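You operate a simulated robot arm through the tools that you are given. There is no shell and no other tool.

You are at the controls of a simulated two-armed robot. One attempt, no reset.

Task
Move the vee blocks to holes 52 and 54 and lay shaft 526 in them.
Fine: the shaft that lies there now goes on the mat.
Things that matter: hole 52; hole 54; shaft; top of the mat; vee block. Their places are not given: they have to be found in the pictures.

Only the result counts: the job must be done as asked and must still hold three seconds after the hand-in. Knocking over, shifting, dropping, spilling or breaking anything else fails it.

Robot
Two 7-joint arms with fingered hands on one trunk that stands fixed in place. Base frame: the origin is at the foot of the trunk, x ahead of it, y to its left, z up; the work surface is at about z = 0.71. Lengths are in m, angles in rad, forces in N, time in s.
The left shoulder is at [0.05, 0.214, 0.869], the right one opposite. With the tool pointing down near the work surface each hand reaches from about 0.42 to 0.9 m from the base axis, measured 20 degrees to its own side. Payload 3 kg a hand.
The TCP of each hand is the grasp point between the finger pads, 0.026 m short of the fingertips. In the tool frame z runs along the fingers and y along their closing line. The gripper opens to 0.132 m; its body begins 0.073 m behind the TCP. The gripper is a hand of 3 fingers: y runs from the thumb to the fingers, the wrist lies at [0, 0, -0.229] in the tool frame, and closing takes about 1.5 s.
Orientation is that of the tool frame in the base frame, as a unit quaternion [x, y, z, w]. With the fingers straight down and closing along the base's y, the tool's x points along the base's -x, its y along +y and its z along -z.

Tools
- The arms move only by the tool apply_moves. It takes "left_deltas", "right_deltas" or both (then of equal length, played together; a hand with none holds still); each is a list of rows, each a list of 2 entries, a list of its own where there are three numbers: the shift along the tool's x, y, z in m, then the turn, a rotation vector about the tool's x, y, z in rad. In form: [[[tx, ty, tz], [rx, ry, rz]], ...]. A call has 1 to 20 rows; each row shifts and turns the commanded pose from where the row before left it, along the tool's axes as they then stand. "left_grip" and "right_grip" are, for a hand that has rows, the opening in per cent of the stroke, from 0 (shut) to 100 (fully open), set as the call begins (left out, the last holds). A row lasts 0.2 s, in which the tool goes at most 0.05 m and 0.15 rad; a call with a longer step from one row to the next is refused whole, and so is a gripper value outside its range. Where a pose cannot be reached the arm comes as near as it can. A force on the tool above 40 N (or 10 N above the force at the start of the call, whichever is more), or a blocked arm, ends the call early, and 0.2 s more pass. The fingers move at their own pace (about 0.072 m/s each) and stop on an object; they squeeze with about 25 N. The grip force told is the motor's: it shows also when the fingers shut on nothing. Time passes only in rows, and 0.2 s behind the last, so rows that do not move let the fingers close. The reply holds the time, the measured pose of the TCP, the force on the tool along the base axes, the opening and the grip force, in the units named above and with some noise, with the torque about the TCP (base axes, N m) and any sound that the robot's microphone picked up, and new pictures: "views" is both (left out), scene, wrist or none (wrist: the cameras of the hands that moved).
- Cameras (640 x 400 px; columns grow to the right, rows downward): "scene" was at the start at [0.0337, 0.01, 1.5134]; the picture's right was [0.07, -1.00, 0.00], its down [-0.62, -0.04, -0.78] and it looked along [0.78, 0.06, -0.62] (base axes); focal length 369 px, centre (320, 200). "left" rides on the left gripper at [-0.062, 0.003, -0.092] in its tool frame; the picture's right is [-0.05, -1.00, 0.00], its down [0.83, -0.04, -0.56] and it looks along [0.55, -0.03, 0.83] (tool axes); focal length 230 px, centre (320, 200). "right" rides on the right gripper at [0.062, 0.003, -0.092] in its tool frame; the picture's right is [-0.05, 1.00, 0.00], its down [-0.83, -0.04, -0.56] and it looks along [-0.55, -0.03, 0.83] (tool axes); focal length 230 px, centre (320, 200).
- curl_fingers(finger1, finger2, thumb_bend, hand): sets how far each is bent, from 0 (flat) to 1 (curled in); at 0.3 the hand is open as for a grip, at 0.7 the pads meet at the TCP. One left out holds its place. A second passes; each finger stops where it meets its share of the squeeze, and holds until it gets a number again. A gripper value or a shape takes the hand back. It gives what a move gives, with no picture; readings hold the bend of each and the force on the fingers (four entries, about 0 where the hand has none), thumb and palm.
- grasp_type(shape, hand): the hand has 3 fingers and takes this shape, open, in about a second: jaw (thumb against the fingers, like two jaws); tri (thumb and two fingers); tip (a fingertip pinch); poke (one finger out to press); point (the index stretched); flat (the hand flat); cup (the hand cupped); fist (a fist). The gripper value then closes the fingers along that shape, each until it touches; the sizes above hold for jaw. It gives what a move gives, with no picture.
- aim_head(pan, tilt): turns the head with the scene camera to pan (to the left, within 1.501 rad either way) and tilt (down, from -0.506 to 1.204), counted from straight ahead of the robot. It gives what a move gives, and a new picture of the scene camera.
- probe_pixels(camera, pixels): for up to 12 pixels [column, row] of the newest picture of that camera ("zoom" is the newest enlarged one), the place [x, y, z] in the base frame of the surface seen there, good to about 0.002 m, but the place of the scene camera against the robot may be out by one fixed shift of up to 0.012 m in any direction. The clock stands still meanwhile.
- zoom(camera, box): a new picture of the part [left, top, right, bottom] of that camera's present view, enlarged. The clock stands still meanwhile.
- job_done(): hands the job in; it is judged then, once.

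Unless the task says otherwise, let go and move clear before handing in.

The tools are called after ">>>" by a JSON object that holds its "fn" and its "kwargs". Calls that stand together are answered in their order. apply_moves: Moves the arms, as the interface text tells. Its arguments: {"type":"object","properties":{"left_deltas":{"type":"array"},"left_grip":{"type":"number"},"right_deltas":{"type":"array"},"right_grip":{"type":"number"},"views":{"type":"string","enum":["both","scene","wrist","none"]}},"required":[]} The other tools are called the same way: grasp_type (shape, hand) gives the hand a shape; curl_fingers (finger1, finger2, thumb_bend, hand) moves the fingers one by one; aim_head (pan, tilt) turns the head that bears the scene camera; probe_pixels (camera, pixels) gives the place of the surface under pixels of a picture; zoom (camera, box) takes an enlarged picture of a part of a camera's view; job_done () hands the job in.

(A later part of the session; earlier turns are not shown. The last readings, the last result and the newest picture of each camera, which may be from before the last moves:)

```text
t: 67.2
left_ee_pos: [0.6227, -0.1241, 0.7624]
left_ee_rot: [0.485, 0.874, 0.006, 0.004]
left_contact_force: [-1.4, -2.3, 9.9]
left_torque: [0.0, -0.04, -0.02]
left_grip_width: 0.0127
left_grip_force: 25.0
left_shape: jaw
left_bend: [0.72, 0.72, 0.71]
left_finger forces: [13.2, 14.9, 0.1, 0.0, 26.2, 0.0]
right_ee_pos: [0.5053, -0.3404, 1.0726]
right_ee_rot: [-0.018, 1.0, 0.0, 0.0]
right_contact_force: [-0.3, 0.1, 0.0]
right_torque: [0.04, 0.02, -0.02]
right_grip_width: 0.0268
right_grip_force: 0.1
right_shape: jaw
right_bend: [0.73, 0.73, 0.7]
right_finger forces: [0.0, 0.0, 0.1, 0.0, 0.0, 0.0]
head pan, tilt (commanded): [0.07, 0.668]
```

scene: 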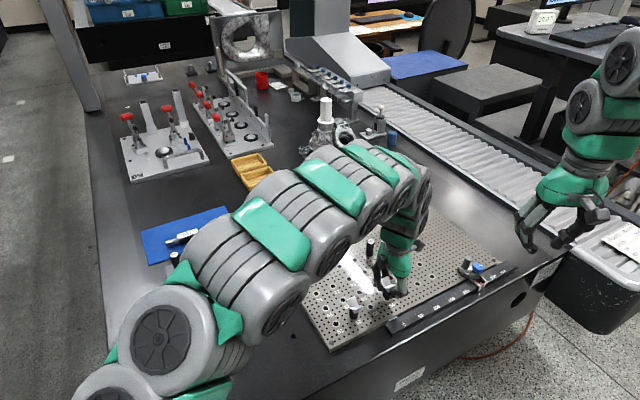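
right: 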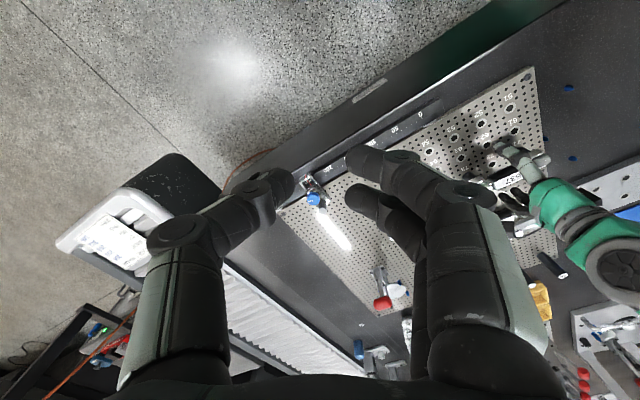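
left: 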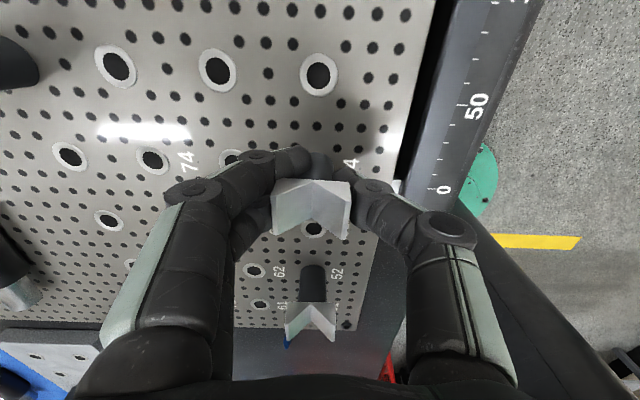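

Firm contact (+9.9 N), so the block is seated in 54. Relieving the pressure slightly and opening.

>>> {"fn": "apply_moves", "kwargs": {"left_deltas": [[[0, 0, -0.0007], [0, 0, 0]], [[0, 0, 0], [0, 0, 0]]], "views": "none"}}

>>> {"fn": "apply_moves", "kwargs": {"left_deltas": [[[0, 0, 0], [0, 0, 0]], [[0, 0, 0], [0, 0, 0]], [[0, 0, 0], [0, 0, 0]], [[0, 0, 0], [0, 0, 0]]], "left_grip": 45, "views": "both"}}

>>> {"fn": "zoom", "kwargs": {"camera": "left", "box": [260, 130, 380, 250]}}

>>> {"fn": "probe_pixels", "kwargs": {"camera": "zoom", "pixels": [[178, 235], [182, 335], [430, 240], [418, 340], [305, 180], [300, 282]]}}

```text
t: 67.8
left_ee_pos: [0.6226, -0.1249, 0.7623]
left_ee_rot: [0.486, 0.874, 0.005, 0.003]
left_contact_force: [0.3, -3.1, 6.4]
left_torque: [-0.02, -0.05, 0.0]
left_grip_width: 0.0125
left_grip_force: 25.2
left_shape: jaw
left_bend: [0.72, 0.72, 0.71]
left_finger forces: [13.4, 14.8, 0.1, 0.0, 25.5, 0.1]
right_ee_pos: [0.5055, -0.3392, 1.0731]
right_ee_rot: [-0.018, 1.0, 0.0, 0.0]
right_contact_force: [0.4, -0.1, -0.3]
right_torque: [0.0, 0.02, -0.03]
right_grip_width: 0.0267
right_grip_force: 0.1
right_shape: jaw
right_bend: [0.73, 0.73, 0.7]
right_finger forces: [0.0, 0.0, 0.0, 0.1, 0.1, 0.0]
head pan, tilt (commanded): [0.07, 0.668]
```

```text
t: 68.8
left_ee_pos: [0.6229, -0.1244, 0.7625]
left_ee_rot: [0.486, 0.874, 0.006, 0.002]
left_contact_force: [-0.2, -0.9, -0.2]
left_torque: [0.01, -0.02, 0.02]
left_grip_width: 0.0587
left_grip_force: 0.1
left_shape: jaw
left_bend: [0.73, 0.73, 0.7]
left_finger forces: [0.0, 0.0, 0.0, 0.0, 0.0, 0.0]
right_ee_pos: [0.5061, -0.3394, 1.0733]
right_ee_rot: [-0.019, 1.0, 0.0, 0.0]
right_contact_force: [0.4, 0.0, 0.4]
right_torque: [-0.01, -0.05, 0.02]
right_grip_width: 0.0268
right_grip_force: 0.1
right_shape: jaw
right_bend: [0.73, 0.73, 0.7]
right_finger forces: [0.0, 0.1, 0.0, 0.1, 0.0, 0.0]
head pan, tilt (commanded): [0.07, 0.668]
```

scene: 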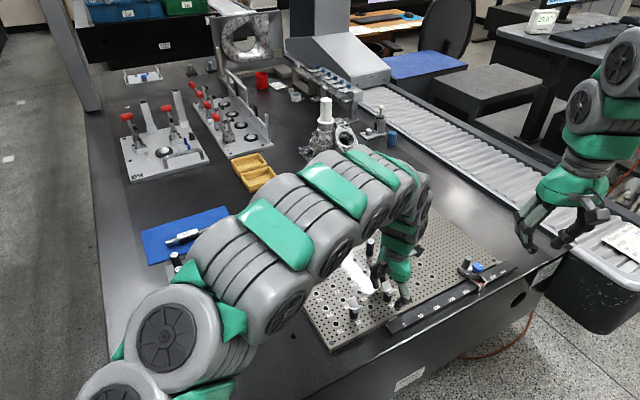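
left: 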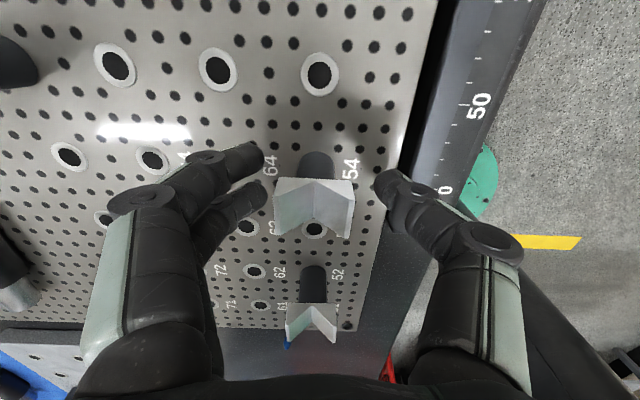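

```text
3.33 times, centred on (320, 190) of left
```

zoom: 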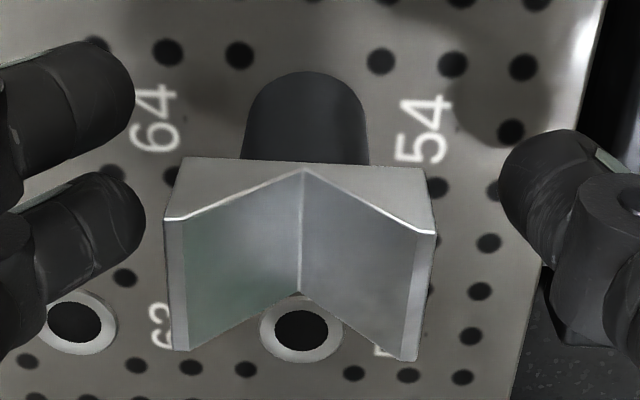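

```text
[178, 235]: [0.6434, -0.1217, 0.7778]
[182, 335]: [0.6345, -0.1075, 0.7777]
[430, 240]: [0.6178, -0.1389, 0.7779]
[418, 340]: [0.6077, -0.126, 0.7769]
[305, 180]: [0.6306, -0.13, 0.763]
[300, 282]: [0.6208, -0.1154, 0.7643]
```

Block 2 is seated in 54 (wing tops 0.777, V aligned). Raising the hand, undoing the small rotations, and going above shaft 526 at (0.834, 0.109).

>>> {"fn": "apply_moves", "kwargs": {"left_deltas": [[[0, 0, -0.02], [0, 0, 0]], [[0, 0, -0.04], [0, 0, 0]], [[0, 0, -0.04], [0.012, 0, 0]], [[0, 0, 0], [0, 0, -0.015]], [[0.01025, 0.038, 0], [0, 0, 0]], [[0.01025, 0.038, 0], [0, 0, 0]], [[0.01025, 0.038, 0], [0, 0, 0]], [[0.01025, 0.038, 0], [0, 0, 0]], [[0.01025, 0.038, 0], [0, 0, 0]], [[0.01025, 0.038, 0], [0, 0, 0]], [[0.01025, 0.038, 0], [0, 0, 0]], [[0.01025, 0.038, 0], [0, 0, 0]], [[0, 0, 0], [0, 0, 0]]], "views": "both"}}

>>> {"fn": "zoom", "kwargs": {"camera": "left", "box": [240, 40, 440, 190]}}

>>> {"fn": "zoom", "kwargs": {"camera": "scene", "box": [270, 200, 420, 340]}}

```text
t: 71.6
left_ee_pos: [0.832, 0.1076, 0.8607]
left_ee_rot: [0.479, 0.878, 0.001, 0.0]
left_contact_force: [-0.7, 0.1, 0.5]
left_torque: [0.02, 0.0, -0.02]
left_grip_width: 0.0587
left_grip_force: 0.0
left_shape: jaw
left_bend: [0.73, 0.73, 0.7]
left_finger forces: [0.2, 0.1, 0.1, 0.1, 0.0, 0.0]
right_ee_pos: [0.5064, -0.3402, 1.0737]
right_ee_rot: [-0.019, 1.0, 0.0, 0.0]
right_contact_force: [-0.4, 1.1, -0.4]
right_torque: [-0.01, 0.04, 0.0]
right_grip_width: 0.027
right_grip_force: 0.0
right_shape: jaw
right_bend: [0.73, 0.73, 0.7]
right_finger forces: [0.0, 0.1, 0.1, 0.0, 0.0, 0.0]
head pan, tilt (commanded): [0.07, 0.668]
```

scene: 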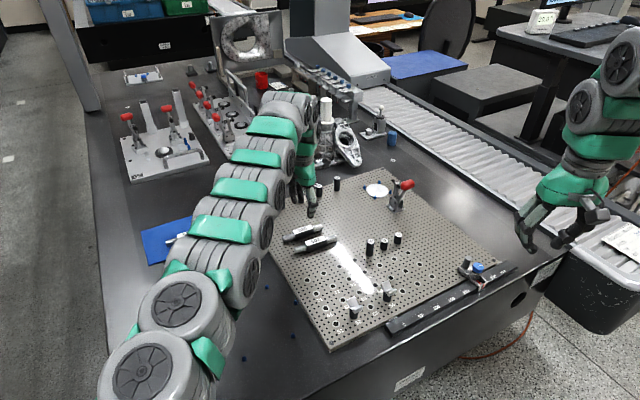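
left: 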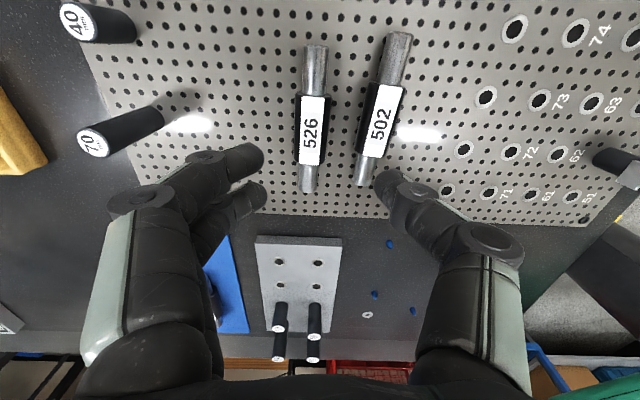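

```text
2.67 times, centred on (340, 115) of left
```

zoom: 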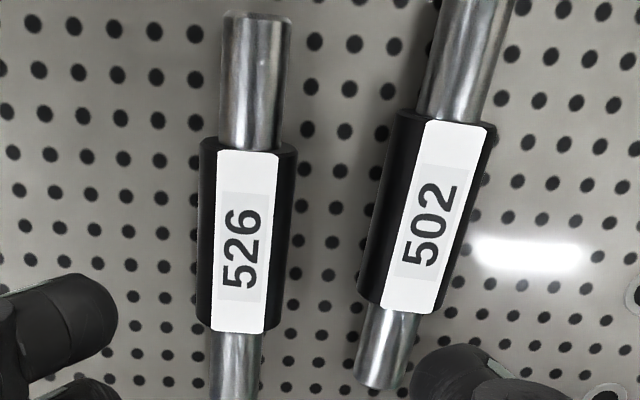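

```text
2.86 times, centred on (345, 270) of scene
```

zoom: 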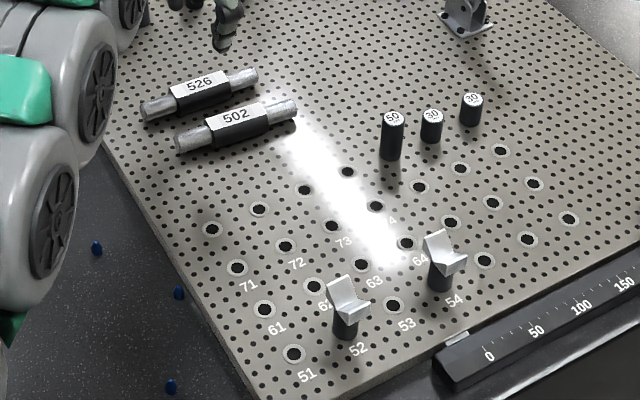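

Both blocks stand in 52 and 54. Now I'll probe 526's axis and its gap to 502.

>>> {"fn": "probe_pixels", "kwargs": {"camera": "left", "pixels": [[312, 130], [315, 99], [308, 160], [316, 60], [317, 47], [305, 185], [305, 192], [299, 130], [325, 130], [381, 115], [358, 140], [357, 165]]}}

>>> {"fn": "zoom", "kwargs": {"camera": "left", "box": [270, 30, 420, 200]}}

```text
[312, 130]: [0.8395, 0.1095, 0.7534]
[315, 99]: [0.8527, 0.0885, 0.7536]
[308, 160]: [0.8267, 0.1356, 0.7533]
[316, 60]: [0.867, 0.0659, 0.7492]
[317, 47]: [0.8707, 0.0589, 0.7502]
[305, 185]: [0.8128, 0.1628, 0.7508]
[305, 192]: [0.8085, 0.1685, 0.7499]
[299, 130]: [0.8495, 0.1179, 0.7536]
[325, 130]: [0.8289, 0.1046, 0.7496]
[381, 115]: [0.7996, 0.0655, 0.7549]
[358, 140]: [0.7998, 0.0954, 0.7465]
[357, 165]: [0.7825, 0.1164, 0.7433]
```

```text
2.35 times, centred on (345, 115) of left
```

zoom: 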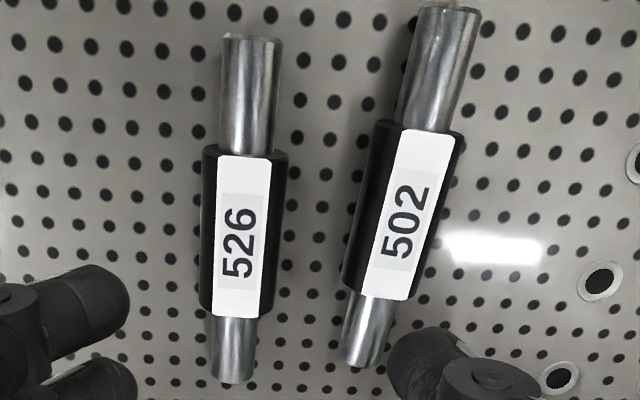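

526 is centred at about (0.840, 0.112), turned ~3.5° clockwise from the grid, with a ~30 mm gap to 502. The thumb must fit in that gap, so I'll probe the thumb's shape at this opening.

>>> {"fn": "probe_pixels", "kwargs": {"camera": "left", "pixels": [[380, 182], [390, 185], [405, 190], [420, 200], [435, 210], [450, 220], [470, 230], [490, 240], [470, 280], [255, 155], [235, 160], [210, 165]]}}

>>> {"fn": "zoom", "kwargs": {"camera": "scene", "box": [270, 160, 350, 260]}}

```text
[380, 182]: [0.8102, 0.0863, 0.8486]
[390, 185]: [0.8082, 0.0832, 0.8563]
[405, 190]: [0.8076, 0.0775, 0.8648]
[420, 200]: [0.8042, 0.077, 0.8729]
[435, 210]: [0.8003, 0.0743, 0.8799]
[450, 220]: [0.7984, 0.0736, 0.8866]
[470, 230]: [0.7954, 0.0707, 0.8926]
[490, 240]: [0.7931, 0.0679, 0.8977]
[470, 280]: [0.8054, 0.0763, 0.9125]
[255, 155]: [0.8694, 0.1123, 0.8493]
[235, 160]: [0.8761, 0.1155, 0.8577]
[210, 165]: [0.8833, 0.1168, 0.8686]
```

```text
4.00 times, centred on (310, 210) of scene
```

zoom: 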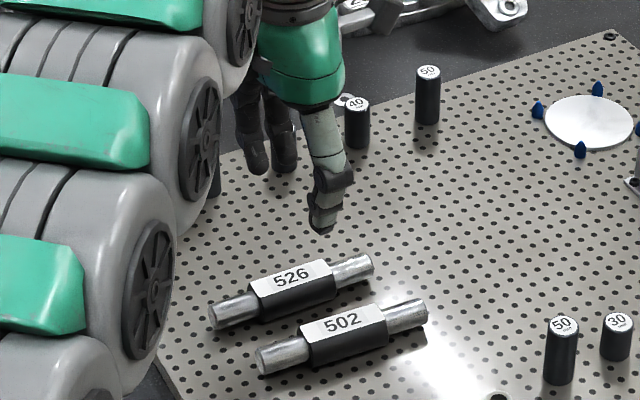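

The thumb leans ~25° at this opening, so clearance to 502 matters. I'll measure 502's and 526's axes precisely from this view.

>>> {"fn": "zoom", "kwargs": {"camera": "left", "box": [270, 30, 420, 200]}}

>>> {"fn": "probe_pixels", "kwargs": {"camera": "zoom", "pixels": [[436, 140], [391, 290], [413, 215], [445, 20], [367, 350], [346, 270], [362, 190], [246, 165], [240, 235], [235, 308], [250, 45], [232, 370]]}}

>>> {"fn": "probe_pixels", "kwargs": {"camera": "zoom", "pixels": [[205, 235], [277, 235], [202, 300], [273, 300], [207, 170], [285, 170], [345, 280], [370, 150], [357, 215], [438, 10], [420, 260], [450, 180]]}}

```text
2.35 times, centred on (345, 115) of left
```

zoom: 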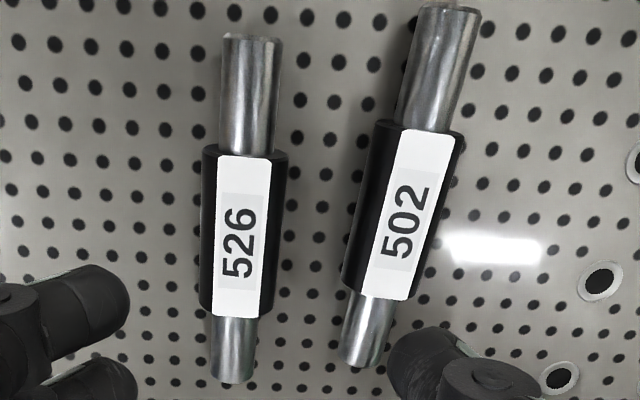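

```text
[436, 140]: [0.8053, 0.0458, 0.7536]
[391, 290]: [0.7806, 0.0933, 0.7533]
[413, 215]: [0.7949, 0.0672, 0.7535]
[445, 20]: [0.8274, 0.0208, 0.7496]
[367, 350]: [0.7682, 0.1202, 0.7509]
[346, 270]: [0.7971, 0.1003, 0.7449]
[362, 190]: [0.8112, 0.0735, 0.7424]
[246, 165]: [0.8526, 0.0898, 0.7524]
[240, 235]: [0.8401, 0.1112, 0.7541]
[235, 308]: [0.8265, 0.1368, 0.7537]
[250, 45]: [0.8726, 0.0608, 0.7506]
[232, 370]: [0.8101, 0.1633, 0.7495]
```

```text
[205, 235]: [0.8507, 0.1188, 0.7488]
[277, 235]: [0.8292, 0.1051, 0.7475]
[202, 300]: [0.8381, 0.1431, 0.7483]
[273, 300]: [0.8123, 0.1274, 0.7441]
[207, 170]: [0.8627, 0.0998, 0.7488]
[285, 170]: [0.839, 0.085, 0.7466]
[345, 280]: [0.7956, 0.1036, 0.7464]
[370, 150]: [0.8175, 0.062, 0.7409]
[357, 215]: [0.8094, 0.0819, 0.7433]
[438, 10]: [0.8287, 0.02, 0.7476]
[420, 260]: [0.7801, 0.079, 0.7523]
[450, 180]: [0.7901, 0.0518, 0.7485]
```

The gap at the handle is ~30 mm and the thumb ~17 mm thick, so a 37 mm opening fits. I'll align the hand to 526 (rotate 2°, shift 8.5 mm), narrow to 28%, and descend to z≈0.81 for a check.

>>> {"fn": "apply_moves", "kwargs": {"left_deltas": [[[-0.0008, 0.0085, 0], [0, 0, 0.037]], [[0, 0, 0.02], [0, 0, 0]], [[0, 0, 0.015], [0, 0, 0]], [[0, 0, 0.015], [0, 0, 0]], [[0, 0, 0], [0, 0, 0]], [[0, 0, 0], [0, 0, 0]]], "left_grip": 28, "views": "both"}}

>>> {"fn": "zoom", "kwargs": {"camera": "left", "box": [230, 60, 430, 230]}}

>>> {"fn": "zoom", "kwargs": {"camera": "scene", "box": [270, 180, 350, 260]}}

```text
t: 73.0
left_ee_pos: [0.8406, 0.1115, 0.8139]
left_ee_rot: [0.495, 0.869, 0.0, 0.001]
left_contact_force: [0.2, -0.3, 0.1]
left_torque: [0.0, -0.02, -0.02]
left_grip_width: 0.0373
left_grip_force: 0.2
left_shape: jaw
left_bend: [0.73, 0.73, 0.7]
left_finger forces: [0.1, 0.0, 0.0, 0.0, 0.0, 0.1]
right_ee_pos: [0.5068, -0.3404, 1.0737]
right_ee_rot: [-0.018, 1.0, 0.0, -0.001]
right_contact_force: [-0.5, -0.4, 1.1]
right_torque: [0.01, -0.01, -0.01]
right_grip_width: 0.0268
right_grip_force: 0.0
right_shape: jaw
right_bend: [0.73, 0.73, 0.7]
right_finger forces: [0.1, 0.0, 0.1, 0.1, 0.1, 0.1]
head pan, tilt (commanded): [0.07, 0.668]
```

scene: 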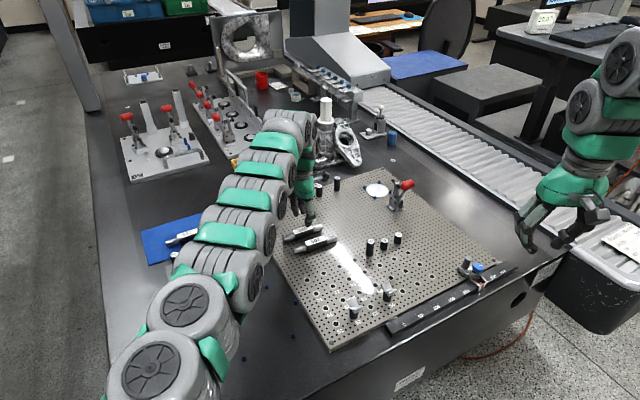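
left: 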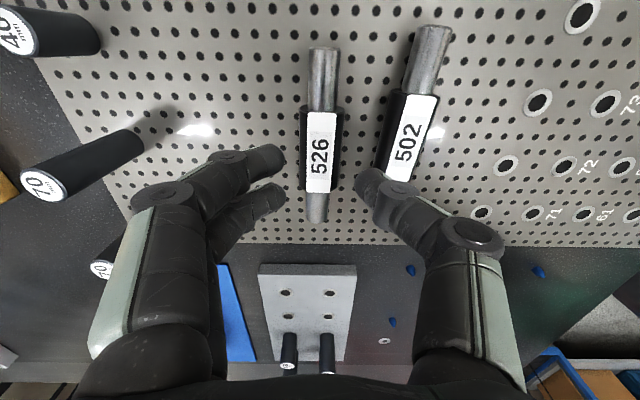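

```text
2.35 times, centred on (330, 145) of left
```

zoom: 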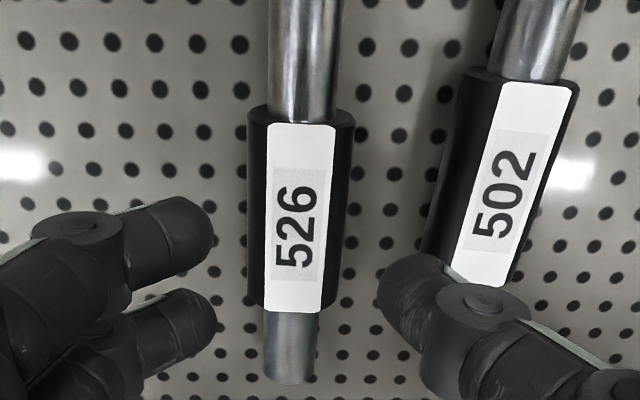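

```text
5.00 times, centred on (310, 220) of scene
```

zoom: 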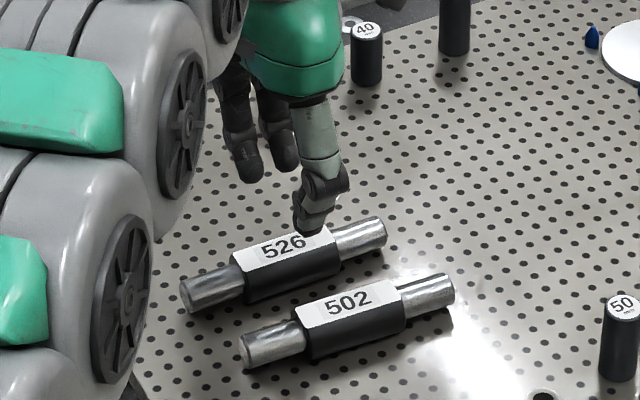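

Aligned: the 526 label centre projects right under the hand (320,153) and the thumb has ~8 mm to 502. Descending most of the way, then checking.

>>> {"fn": "apply_moves", "kwargs": {"left_deltas": [[[-0.0003, 0, 0.015], [0, 0, 0]], [[0, 0, 0.015], [0, 0, 0]], [[0, 0, 0.01], [0, 0, 0]], [[0, 0, 0], [0, 0, 0]]], "views": "both"}}

>>> {"fn": "zoom", "kwargs": {"camera": "left", "box": [230, 90, 430, 250]}}

>>> {"fn": "zoom", "kwargs": {"camera": "scene", "box": [275, 190, 345, 260]}}

```text
t: 74.0
left_ee_pos: [0.8405, 0.1124, 0.7741]
left_ee_rot: [0.495, 0.869, -0.001, 0.0]
left_contact_force: [0.1, 0.1, 1.0]
left_torque: [0.01, 0.02, -0.03]
left_grip_width: 0.0374
left_grip_force: 0.1
left_shape: jaw
left_bend: [0.73, 0.73, 0.7]
left_finger forces: [0.1, 0.1, 0.0, 0.1, 0.0, 0.0]
right_ee_pos: [0.5059, -0.3396, 1.0743]
right_ee_rot: [-0.018, 1.0, 0.0, 0.001]
right_contact_force: [-0.2, -0.3, 0.2]
right_torque: [0.0, 0.02, -0.04]
right_grip_width: 0.0266
right_grip_force: 0.0
right_shape: jaw
right_bend: [0.73, 0.73, 0.7]
right_finger forces: [0.0, 0.0, 0.1, 0.0, 0.1, 0.1]
head pan, tilt (commanded): [0.07, 0.668]
```

scene: 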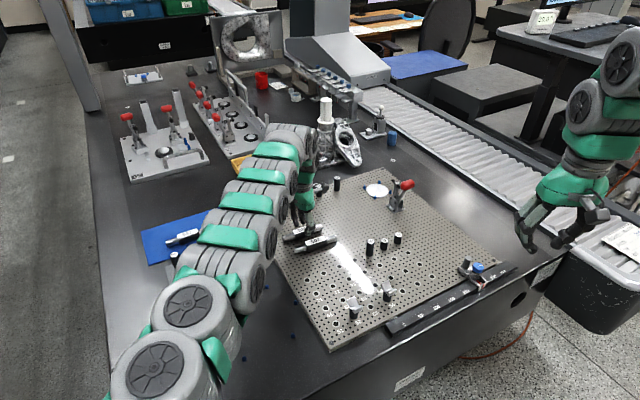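
left: 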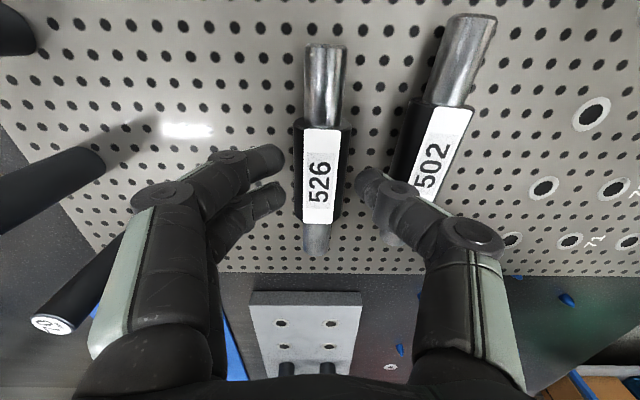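

```text
2.50 times, centred on (330, 170) of left
```

zoom: 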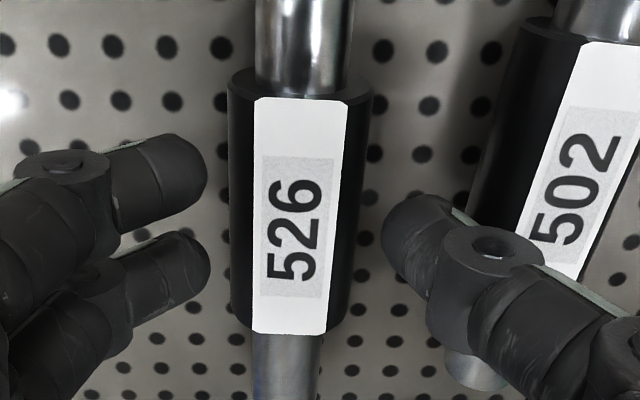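

```text
5.71 times, centred on (310, 225) of scene
```

zoom: 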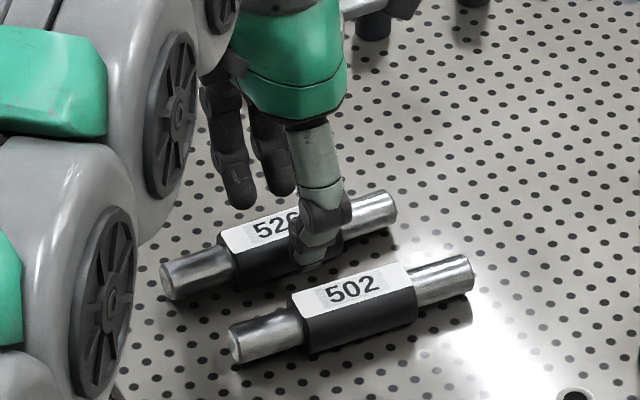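

The thumb's joint is near 502's handle in this view. I'll probe the thumb's outer surface and 502's handle to be sure of clearance before the last 17 mm.

>>> {"fn": "probe_pixels", "kwargs": {"camera": "zoom", "pixels": [[400, 215], [390, 240], [425, 205], [455, 215], [490, 235], [530, 255], [545, 270], [480, 290], [500, 300], [480, 180], [500, 120], [550, 250]]}}

>>> {"fn": "probe_pixels", "kwargs": {"camera": "left", "pixels": [[393, 165], [397, 175], [405, 180], [415, 185], [395, 240], [400, 235], [388, 232], [413, 120], [320, 165], [300, 165], [343, 165], [318, 250]]}}

```text
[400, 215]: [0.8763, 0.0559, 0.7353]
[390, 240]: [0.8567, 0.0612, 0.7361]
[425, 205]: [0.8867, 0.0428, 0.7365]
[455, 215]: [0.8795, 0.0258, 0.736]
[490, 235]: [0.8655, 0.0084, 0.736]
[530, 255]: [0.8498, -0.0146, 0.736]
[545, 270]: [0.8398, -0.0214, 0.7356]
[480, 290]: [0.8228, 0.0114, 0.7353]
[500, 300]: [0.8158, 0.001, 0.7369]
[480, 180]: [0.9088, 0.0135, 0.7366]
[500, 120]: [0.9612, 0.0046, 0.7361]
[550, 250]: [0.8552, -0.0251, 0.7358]
```

```text
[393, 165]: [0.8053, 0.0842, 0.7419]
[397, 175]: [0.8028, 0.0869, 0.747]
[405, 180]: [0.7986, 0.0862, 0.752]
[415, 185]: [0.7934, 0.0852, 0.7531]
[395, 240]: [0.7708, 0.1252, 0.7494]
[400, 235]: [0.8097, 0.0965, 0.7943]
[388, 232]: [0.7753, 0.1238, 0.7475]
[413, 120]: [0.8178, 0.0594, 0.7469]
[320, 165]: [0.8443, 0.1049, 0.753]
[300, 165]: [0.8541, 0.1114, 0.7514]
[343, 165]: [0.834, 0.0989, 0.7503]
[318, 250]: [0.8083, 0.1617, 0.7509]
```

Those zoom probes hit the scene zoom instead; I'll probe the thumb directly in the left camera picture.

>>> {"fn": "probe_pixels", "kwargs": {"camera": "left", "pixels": [[360, 178], [368, 172], [378, 178], [388, 188], [398, 190], [410, 192], [418, 200], [425, 205], [400, 215], [392, 215], [440, 215], [384, 205]]}}

```text
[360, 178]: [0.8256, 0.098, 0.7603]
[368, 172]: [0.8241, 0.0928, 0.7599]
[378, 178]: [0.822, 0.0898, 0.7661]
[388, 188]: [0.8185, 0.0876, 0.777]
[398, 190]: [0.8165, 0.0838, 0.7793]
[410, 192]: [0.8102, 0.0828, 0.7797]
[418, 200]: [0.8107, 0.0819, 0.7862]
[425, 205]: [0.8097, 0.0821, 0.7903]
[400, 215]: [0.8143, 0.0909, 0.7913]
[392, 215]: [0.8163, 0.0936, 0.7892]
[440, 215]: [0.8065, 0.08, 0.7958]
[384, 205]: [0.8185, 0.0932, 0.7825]
```

After the last descent the thumb will keep ~8 mm from 502. Continuing down to z≈0.7565 in small steps.

>>> {"fn": "apply_moves", "kwargs": {"left_deltas": [[[0, 0, 0.008], [0, 0, 0]], [[0, 0, 0.005], [0, 0, 0]], [[0, 0, 0.003], [0, 0, 0]], [[0, 0, 0], [0, 0, 0]]], "views": "wrist"}}

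>>> {"fn": "zoom", "kwargs": {"camera": "left", "box": [230, 90, 430, 250]}}

```text
t: 75.0
left_ee_pos: [0.8409, 0.1109, 0.7577]
left_ee_rot: [0.496, 0.869, 0.0, 0.0]
left_contact_force: [-0.7, 0.1, 0.7]
left_torque: [0.0, 0.01, 0.01]
left_grip_width: 0.0371
left_grip_force: 0.1
left_shape: jaw
left_bend: [0.73, 0.73, 0.7]
left_finger forces: [0.0, 0.1, 0.0, 0.0, 0.0, 0.1]
right_ee_pos: [0.5061, -0.3396, 1.0734]
right_ee_rot: [-0.018, 1.0, 0.001, -0.001]
right_contact_force: [0.1, -0.5, 0.1]
right_torque: [0.01, -0.02, 0.01]
right_grip_width: 0.027
right_grip_force: 0.1
right_shape: jaw
right_bend: [0.73, 0.73, 0.7]
right_finger forces: [0.0, 0.0, 0.0, 0.0, 0.1, 0.0]
head pan, tilt (commanded): [0.07, 0.668]
```

left: 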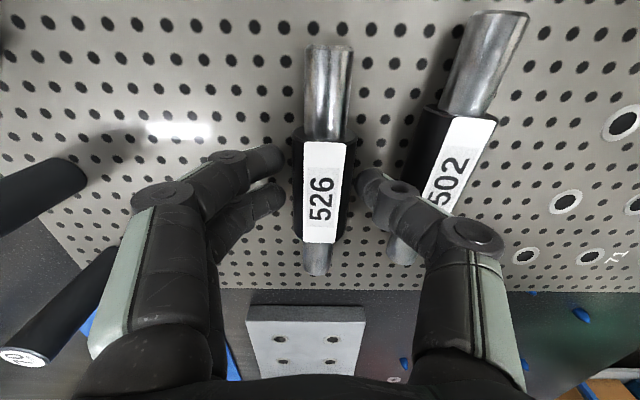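

```text
2.50 times, centred on (330, 170) of left
```

zoom: 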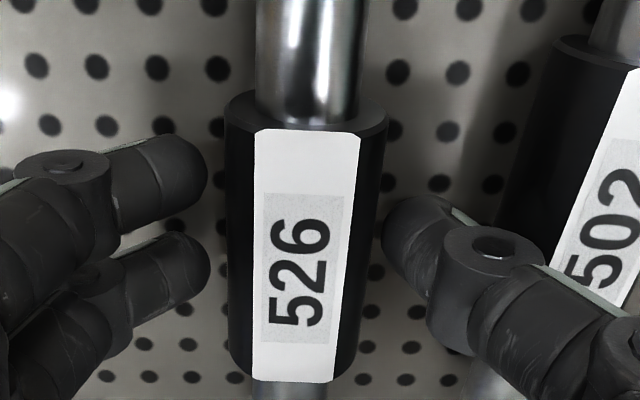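

Centred (label at column ~324, the same as 537 had when gripped). Lowering 1 mm and closing.

>>> {"fn": "apply_moves", "kwargs": {"left_deltas": [[[0, 0, 0.001], [0, 0, 0]], [[0, 0, 0], [0, 0, 0]]], "views": "none"}}

>>> {"fn": "apply_moves", "kwargs": {"left_deltas": [[[0, 0, 0], [0, 0, 0]], [[0, 0, 0], [0, 0, 0]], [[0, 0, 0], [0, 0, 0]], [[0, 0, 0], [0, 0, 0]], [[0, 0, 0], [0, 0, 0]], [[0, 0, 0], [0, 0, 0]]], "left_grip": 0, "views": "both"}}

>>> {"fn": "zoom", "kwargs": {"camera": "left", "box": [230, 90, 430, 250]}}

```text
t: 75.6
left_ee_pos: [0.8411, 0.1123, 0.7573]
left_ee_rot: [0.495, 0.869, 0.0, 0.0]
left_contact_force: [-0.3, 0.2, 0.0]
left_torque: [-0.01, 0.01, -0.03]
left_grip_width: 0.037
left_grip_force: 0.1
left_shape: jaw
left_bend: [0.73, 0.73, 0.7]
left_finger forces: [0.1, 0.0, 0.0, 0.0, 0.0, 0.0]
right_ee_pos: [0.5062, -0.3408, 1.0744]
right_ee_rot: [-0.019, 1.0, 0.0, 0.0]
right_contact_force: [-0.4, 0.2, -0.2]
right_torque: [-0.01, 0.0, 0.01]
right_grip_width: 0.0271
right_grip_force: 0.0
right_shape: jaw
right_bend: [0.73, 0.73, 0.7]
right_finger forces: [0.1, 0.1, 0.1, 0.1, 0.0, 0.1]
head pan, tilt (commanded): [0.07, 0.668]
```

```text
t: 77.0
left_ee_pos: [0.8414, 0.1115, 0.7574]
left_ee_rot: [0.495, 0.869, 0.0, 0.0]
left_contact_force: [-0.2, -0.3, -0.1]
left_torque: [-0.02, -0.02, 0.04]
left_grip_width: 0.0257
left_grip_force: 25.3
left_shape: jaw
left_bend: [0.73, 0.73, 0.7]
left_finger forces: [11.1, 11.2, 0.0, 0.0, 22.7, 0.1]
right_ee_pos: [0.507, -0.3391, 1.0741]
right_ee_rot: [-0.019, 1.0, -0.001, 0.0]
right_contact_force: [-0.9, 0.4, -0.1]
right_torque: [-0.02, 0.0, 0.01]
right_grip_width: 0.0266
right_grip_force: 0.1
right_shape: jaw
right_bend: [0.73, 0.73, 0.7]
right_finger forces: [0.0, 0.0, 0.0, 0.0, 0.0, 0.0]
head pan, tilt (commanded): [0.07, 0.668]
```

scene: 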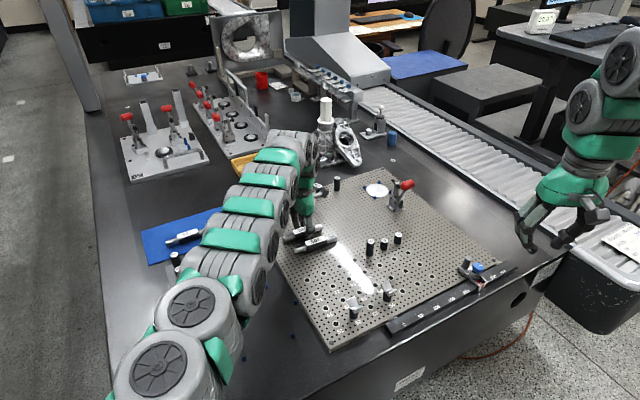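
left: 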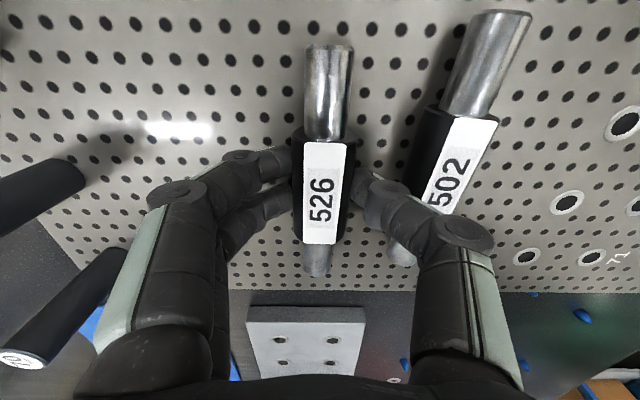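

```text
2.50 times, centred on (330, 170) of left
```

zoom: 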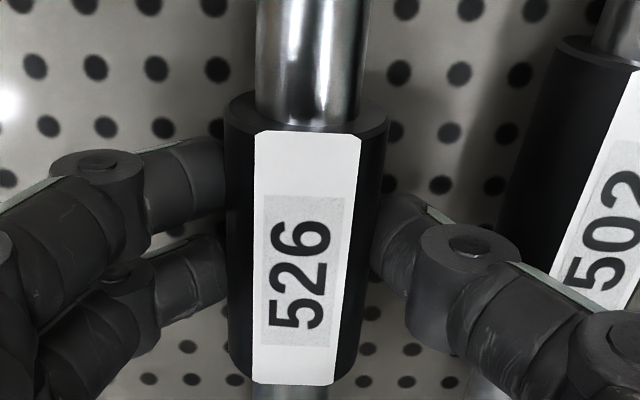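

526 is gripped (25.7 mm, forces balanced) and centred in the hand. Lifting straight up 10 cm.

>>> {"fn": "apply_moves", "kwargs": {"left_deltas": [[[0, 0, -0.005], [0, 0, 0]], [[0, 0, -0.01], [0, 0, 0]], [[0, 0, -0.02], [0, 0, 0]], [[0, 0, -0.03], [0, 0, 0]], [[0, 0, -0.035], [0, 0, 0]], [[0, 0, 0], [0, 0, 0]]], "views": "both"}}

>>> {"fn": "zoom", "kwargs": {"camera": "scene", "box": [260, 170, 360, 270]}}

```text
t: 78.4
left_ee_pos: [0.8431, 0.1133, 0.8582]
left_ee_rot: [0.495, 0.869, -0.001, 0.0]
left_contact_force: [-0.7, -1.3, -4.5]
left_torque: [0.0, -0.03, 0.03]
left_grip_width: 0.0256
left_grip_force: 25.3
left_shape: jaw
left_bend: [0.73, 0.73, 0.7]
left_finger forces: [11.4, 11.2, 0.0, 0.0, 22.6, 0.0]
right_ee_pos: [0.5068, -0.3407, 1.0732]
right_ee_rot: [-0.018, 1.0, 0.0, 0.0]
right_contact_force: [-0.4, -0.2, -0.1]
right_torque: [-0.01, -0.04, 0.01]
right_grip_width: 0.027
right_grip_force: 0.0
right_shape: jaw
right_bend: [0.73, 0.73, 0.7]
right_finger forces: [0.0, 0.0, 0.1, 0.0, 0.0, 0.1]
head pan, tilt (commanded): [0.07, 0.668]
```

scene: 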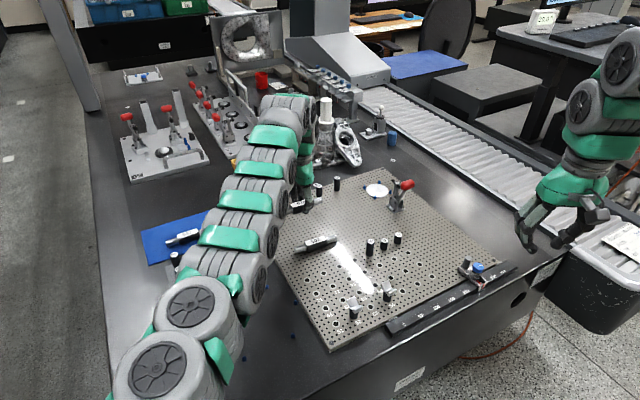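
left: 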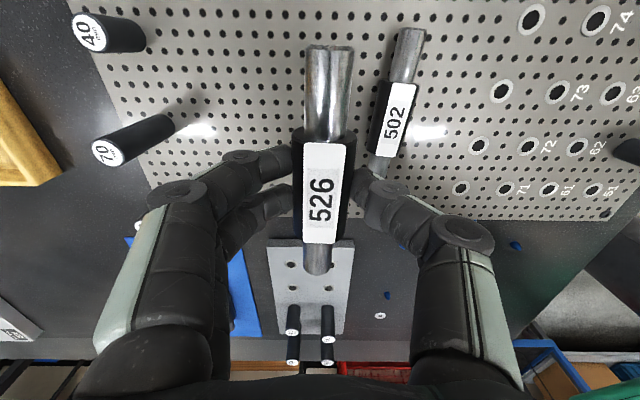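

```text
4.00 times, centred on (310, 220) of scene
```

zoom: 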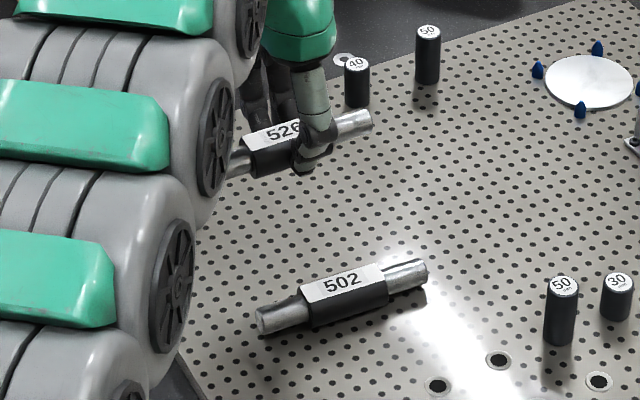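

526 is up and level; 502 is untouched. Rotating back 2° to the grid direction and carrying it over the two vee blocks.

>>> {"fn": "apply_moves", "kwargs": {"left_deltas": [[[0, 0, 0], [0, 0, -0.035]], [[-0.00396, -0.0387, 0], [0, 0, 0]], [[-0.00396, -0.0387, 0], [0, 0, 0]], [[-0.00396, -0.0387, 0], [0, 0, 0]], [[-0.00396, -0.0387, 0], [0, 0, 0]], [[-0.00396, -0.0387, 0], [0, 0, 0]], [[-0.00396, -0.0387, 0], [0, 0, 0]], [[-0.00396, -0.0387, 0], [0, 0, 0]], [[-0.00396, -0.0387, 0], [0, 0, 0]], [[0, 0, 0], [0, 0, 0]], [[0, 0, 0], [0, 0, 0]]], "views": "both"}}

>>> {"fn": "zoom", "kwargs": {"camera": "left", "box": [220, 20, 420, 290]}}

>>> {"fn": "zoom", "kwargs": {"camera": "scene", "box": [320, 230, 430, 330]}}

```text
t: 80.8
left_ee_pos: [0.5986, -0.0793, 0.8556]
left_ee_rot: [0.479, 0.878, 0.0, 0.0]
left_contact_force: [0.2, 0.8, -5.5]
left_torque: [-0.01, -0.02, -0.03]
left_grip_width: 0.0253
left_grip_force: 24.6
left_shape: jaw
left_bend: [0.73, 0.73, 0.7]
left_finger forces: [11.5, 11.5, 0.0, 0.1, 22.9, 0.0]
right_ee_pos: [0.5073, -0.3402, 1.0739]
right_ee_rot: [-0.017, 1.0, 0.001, -0.001]
right_contact_force: [-0.2, -0.1, -0.3]
right_torque: [0.02, 0.02, 0.01]
right_grip_width: 0.0268
right_grip_force: 0.0
right_shape: jaw
right_bend: [0.73, 0.73, 0.7]
right_finger forces: [0.0, 0.1, 0.0, 0.0, 0.0, 0.1]
head pan, tilt (commanded): [0.07, 0.668]
```

scene: 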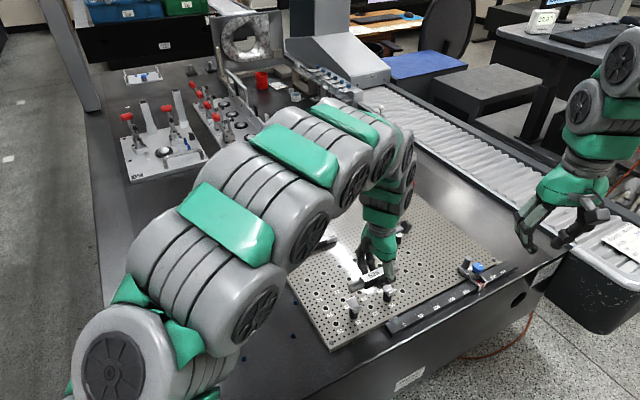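
left: 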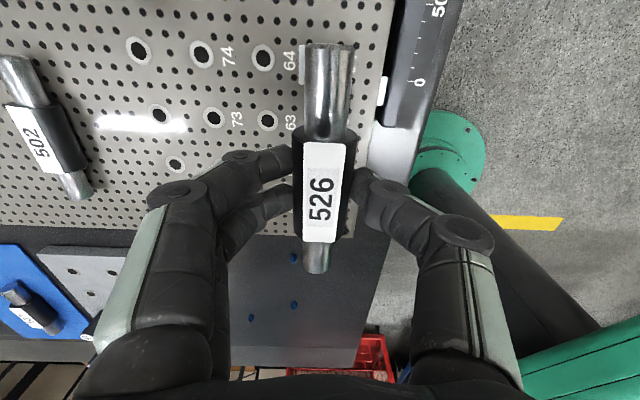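

```text
1.48 times, centred on (320, 155) of left
```

zoom: 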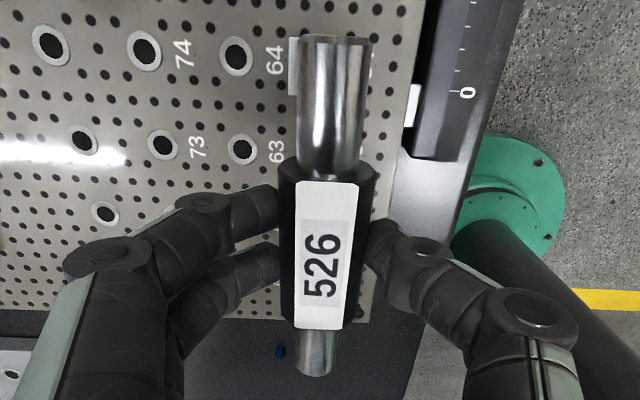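

```text
4.00 times, centred on (375, 280) of scene
```

zoom: 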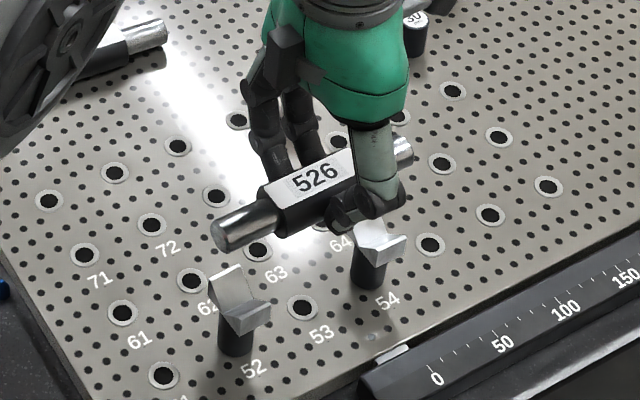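

526 hangs above the blocks. I'll probe the shaft's ends and the visible wing of block 54 to verify alignment.

>>> {"fn": "probe_pixels", "kwargs": {"camera": "left", "pixels": [[330, 60], [326, 130], [325, 150], [320, 190], [317, 235], [316, 255], [315, 268], [300, 60], [300, 75], [262, 57], [268, 121], [331, 46]]}}

>>> {"fn": "probe_pixels", "kwargs": {"camera": "zoom", "pixels": [[228, 280], [255, 305], [370, 235], [395, 248], [240, 335], [375, 280], [215, 235], [310, 178], [400, 150], [265, 300], [212, 270], [405, 240]]}}

```text
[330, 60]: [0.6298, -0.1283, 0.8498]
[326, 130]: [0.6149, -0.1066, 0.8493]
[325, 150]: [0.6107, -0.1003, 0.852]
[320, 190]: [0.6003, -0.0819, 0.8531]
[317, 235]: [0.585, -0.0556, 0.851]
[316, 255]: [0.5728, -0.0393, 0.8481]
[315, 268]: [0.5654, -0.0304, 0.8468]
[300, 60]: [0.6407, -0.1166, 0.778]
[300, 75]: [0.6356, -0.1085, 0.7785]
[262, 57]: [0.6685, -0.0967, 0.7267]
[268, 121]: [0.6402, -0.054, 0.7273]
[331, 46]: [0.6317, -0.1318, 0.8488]
```

```text
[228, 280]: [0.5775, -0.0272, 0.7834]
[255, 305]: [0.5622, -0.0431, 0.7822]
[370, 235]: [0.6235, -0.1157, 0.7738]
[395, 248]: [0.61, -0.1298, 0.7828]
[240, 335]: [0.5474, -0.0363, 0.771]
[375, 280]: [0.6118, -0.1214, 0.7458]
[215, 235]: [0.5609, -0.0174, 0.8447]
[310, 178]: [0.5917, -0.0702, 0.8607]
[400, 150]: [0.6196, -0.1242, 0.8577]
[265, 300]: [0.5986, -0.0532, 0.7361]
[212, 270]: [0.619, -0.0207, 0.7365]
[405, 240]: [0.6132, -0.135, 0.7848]
```

The shaft centre reads (0.5986,-0.0811), right over the midpoint of the blocks (0.5985,-0.0811), and level. Lowering to just above the vees and re-checking.

>>> {"fn": "apply_moves", "kwargs": {"left_deltas": [[[0, 0, 0.015], [0, 0, 0]], [[0, 0, 0.015], [0, 0, 0]], [[0, 0, 0.01], [0, 0, 0]], [[0, 0, 0.008], [0, 0, 0]], [[0, 0, 0], [0, 0, 0]]], "views": "both"}}

>>> {"fn": "zoom", "kwargs": {"camera": "left", "box": [240, 20, 400, 130]}}

>>> {"fn": "zoom", "kwargs": {"camera": "scene", "box": [330, 250, 410, 330]}}

>>> {"fn": "probe_pixels", "kwargs": {"camera": "left", "pixels": [[331, 46], [330, 60], [326, 130], [320, 190], [316, 255], [315, 268], [320, 170], [310, 190], [338, 190]]}}

```text
t: 82.0
left_ee_pos: [0.5972, -0.0815, 0.8088]
left_ee_rot: [0.479, 0.878, 0.0, -0.001]
left_contact_force: [-0.3, -0.7, -5.3]
left_torque: [-0.02, -0.03, -0.01]
left_grip_width: 0.0254
left_grip_force: 25.3
left_shape: jaw
left_bend: [0.73, 0.73, 0.7]
left_finger forces: [11.6, 11.4, 0.1, 0.0, 22.9, 0.0]
right_ee_pos: [0.5065, -0.3397, 1.0752]
right_ee_rot: [-0.019, 1.0, 0.0, 0.0]
right_contact_force: [-0.5, 0.6, 0.4]
right_torque: [0.01, 0.0, -0.02]
right_grip_width: 0.0266
right_grip_force: 0.0
right_shape: jaw
right_bend: [0.73, 0.73, 0.7]
right_finger forces: [0.0, 0.0, 0.0, 0.0, 0.0, 0.1]
head pan, tilt (commanded): [0.07, 0.668]
```

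scene: 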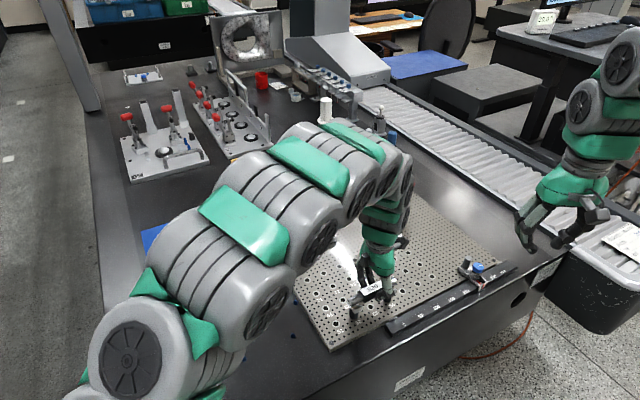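
left: 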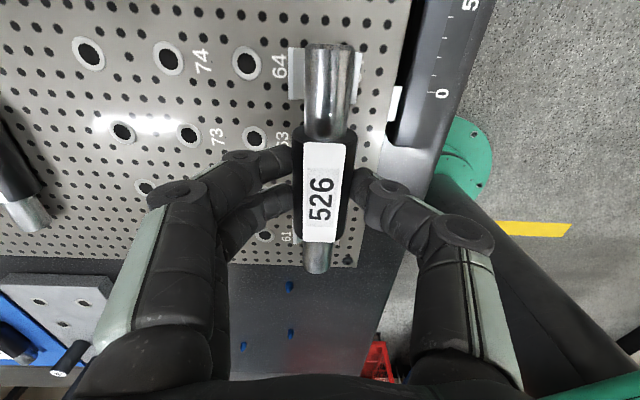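

```text
3.64 times, centred on (320, 75) of left
```

zoom: 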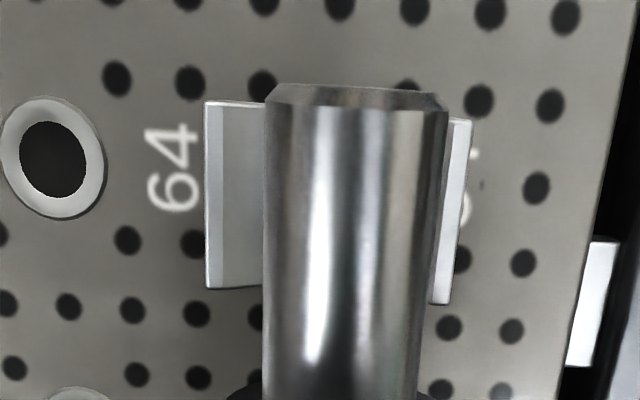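

```text
5.00 times, centred on (370, 290) of scene
```

zoom: 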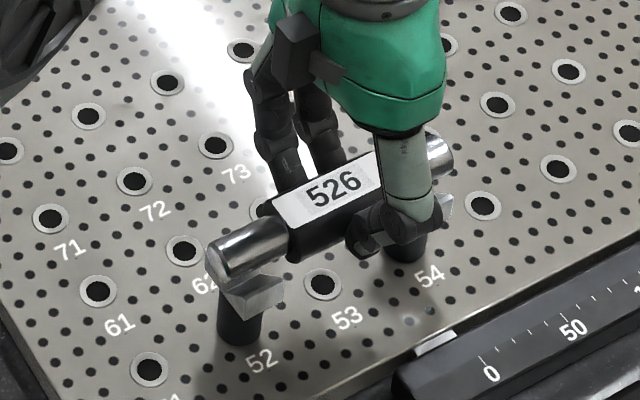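

```text
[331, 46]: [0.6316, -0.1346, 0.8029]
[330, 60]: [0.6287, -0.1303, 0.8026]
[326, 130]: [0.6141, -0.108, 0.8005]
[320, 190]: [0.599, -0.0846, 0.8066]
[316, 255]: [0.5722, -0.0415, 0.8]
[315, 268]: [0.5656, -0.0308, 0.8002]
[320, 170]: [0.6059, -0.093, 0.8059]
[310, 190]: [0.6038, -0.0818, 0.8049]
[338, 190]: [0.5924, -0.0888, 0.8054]
```

The shaft is ~1.3 mm toward −v and 1.4 mm toward +u; I'll correct that and continue down toward contact (expected TCP z≈0.794).

>>> {"fn": "apply_moves", "kwargs": {"left_deltas": [[[0.001, 0.0012, 0], [0, 0, 0]], [[0, 0, 0.005], [0, 0, 0]], [[0, 0, 0.004], [0, 0, 0]], [[0, 0, 0], [0, 0, 0]]], "views": "wrist"}}

>>> {"fn": "zoom", "kwargs": {"camera": "left", "box": [240, 20, 400, 130]}}

>>> {"fn": "zoom", "kwargs": {"camera": "scene", "box": [330, 250, 410, 330]}}

```text
t: 83.0
left_ee_pos: [0.5978, -0.0807, 0.7991]
left_ee_rot: [0.479, 0.878, 0.0, 0.0]
left_contact_force: [-0.3, 0.1, -5.0]
left_torque: [-0.01, 0.0, 0.0]
left_grip_width: 0.0255
left_grip_force: 24.8
left_shape: jaw
left_bend: [0.73, 0.73, 0.7]
left_finger forces: [11.5, 11.4, 0.0, 0.0, 23.0, 0.0]
right_ee_pos: [0.508, -0.34, 1.0749]
right_ee_rot: [-0.018, 1.0, 0.0, 0.001]
right_contact_force: [-0.6, 0.4, 1.3]
right_torque: [0.01, 0.0, 0.02]
right_grip_width: 0.0268
right_grip_force: 0.1
right_shape: jaw
right_bend: [0.73, 0.73, 0.7]
right_finger forces: [0.1, 0.1, 0.0, 0.0, 0.0, 0.0]
head pan, tilt (commanded): [0.07, 0.668]
```

left: 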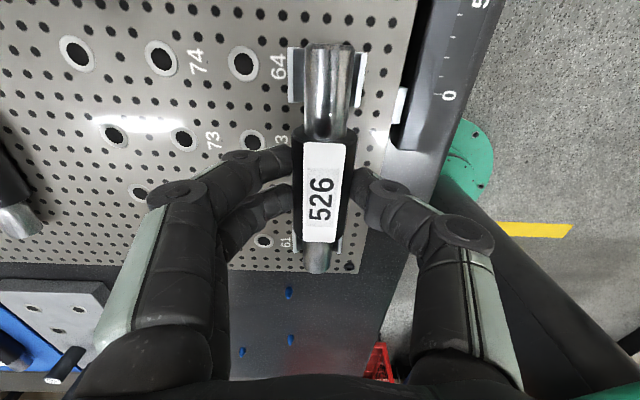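

```text
3.64 times, centred on (320, 75) of left
```

zoom: 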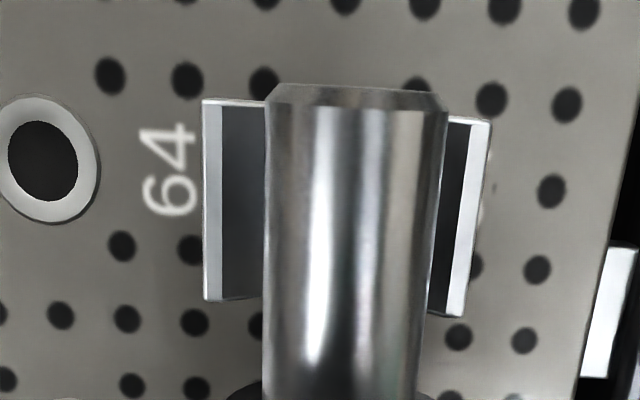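

```text
5.00 times, centred on (370, 290) of scene
```

zoom: 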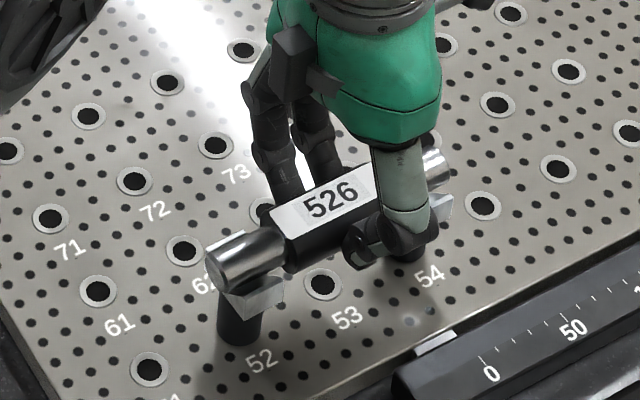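

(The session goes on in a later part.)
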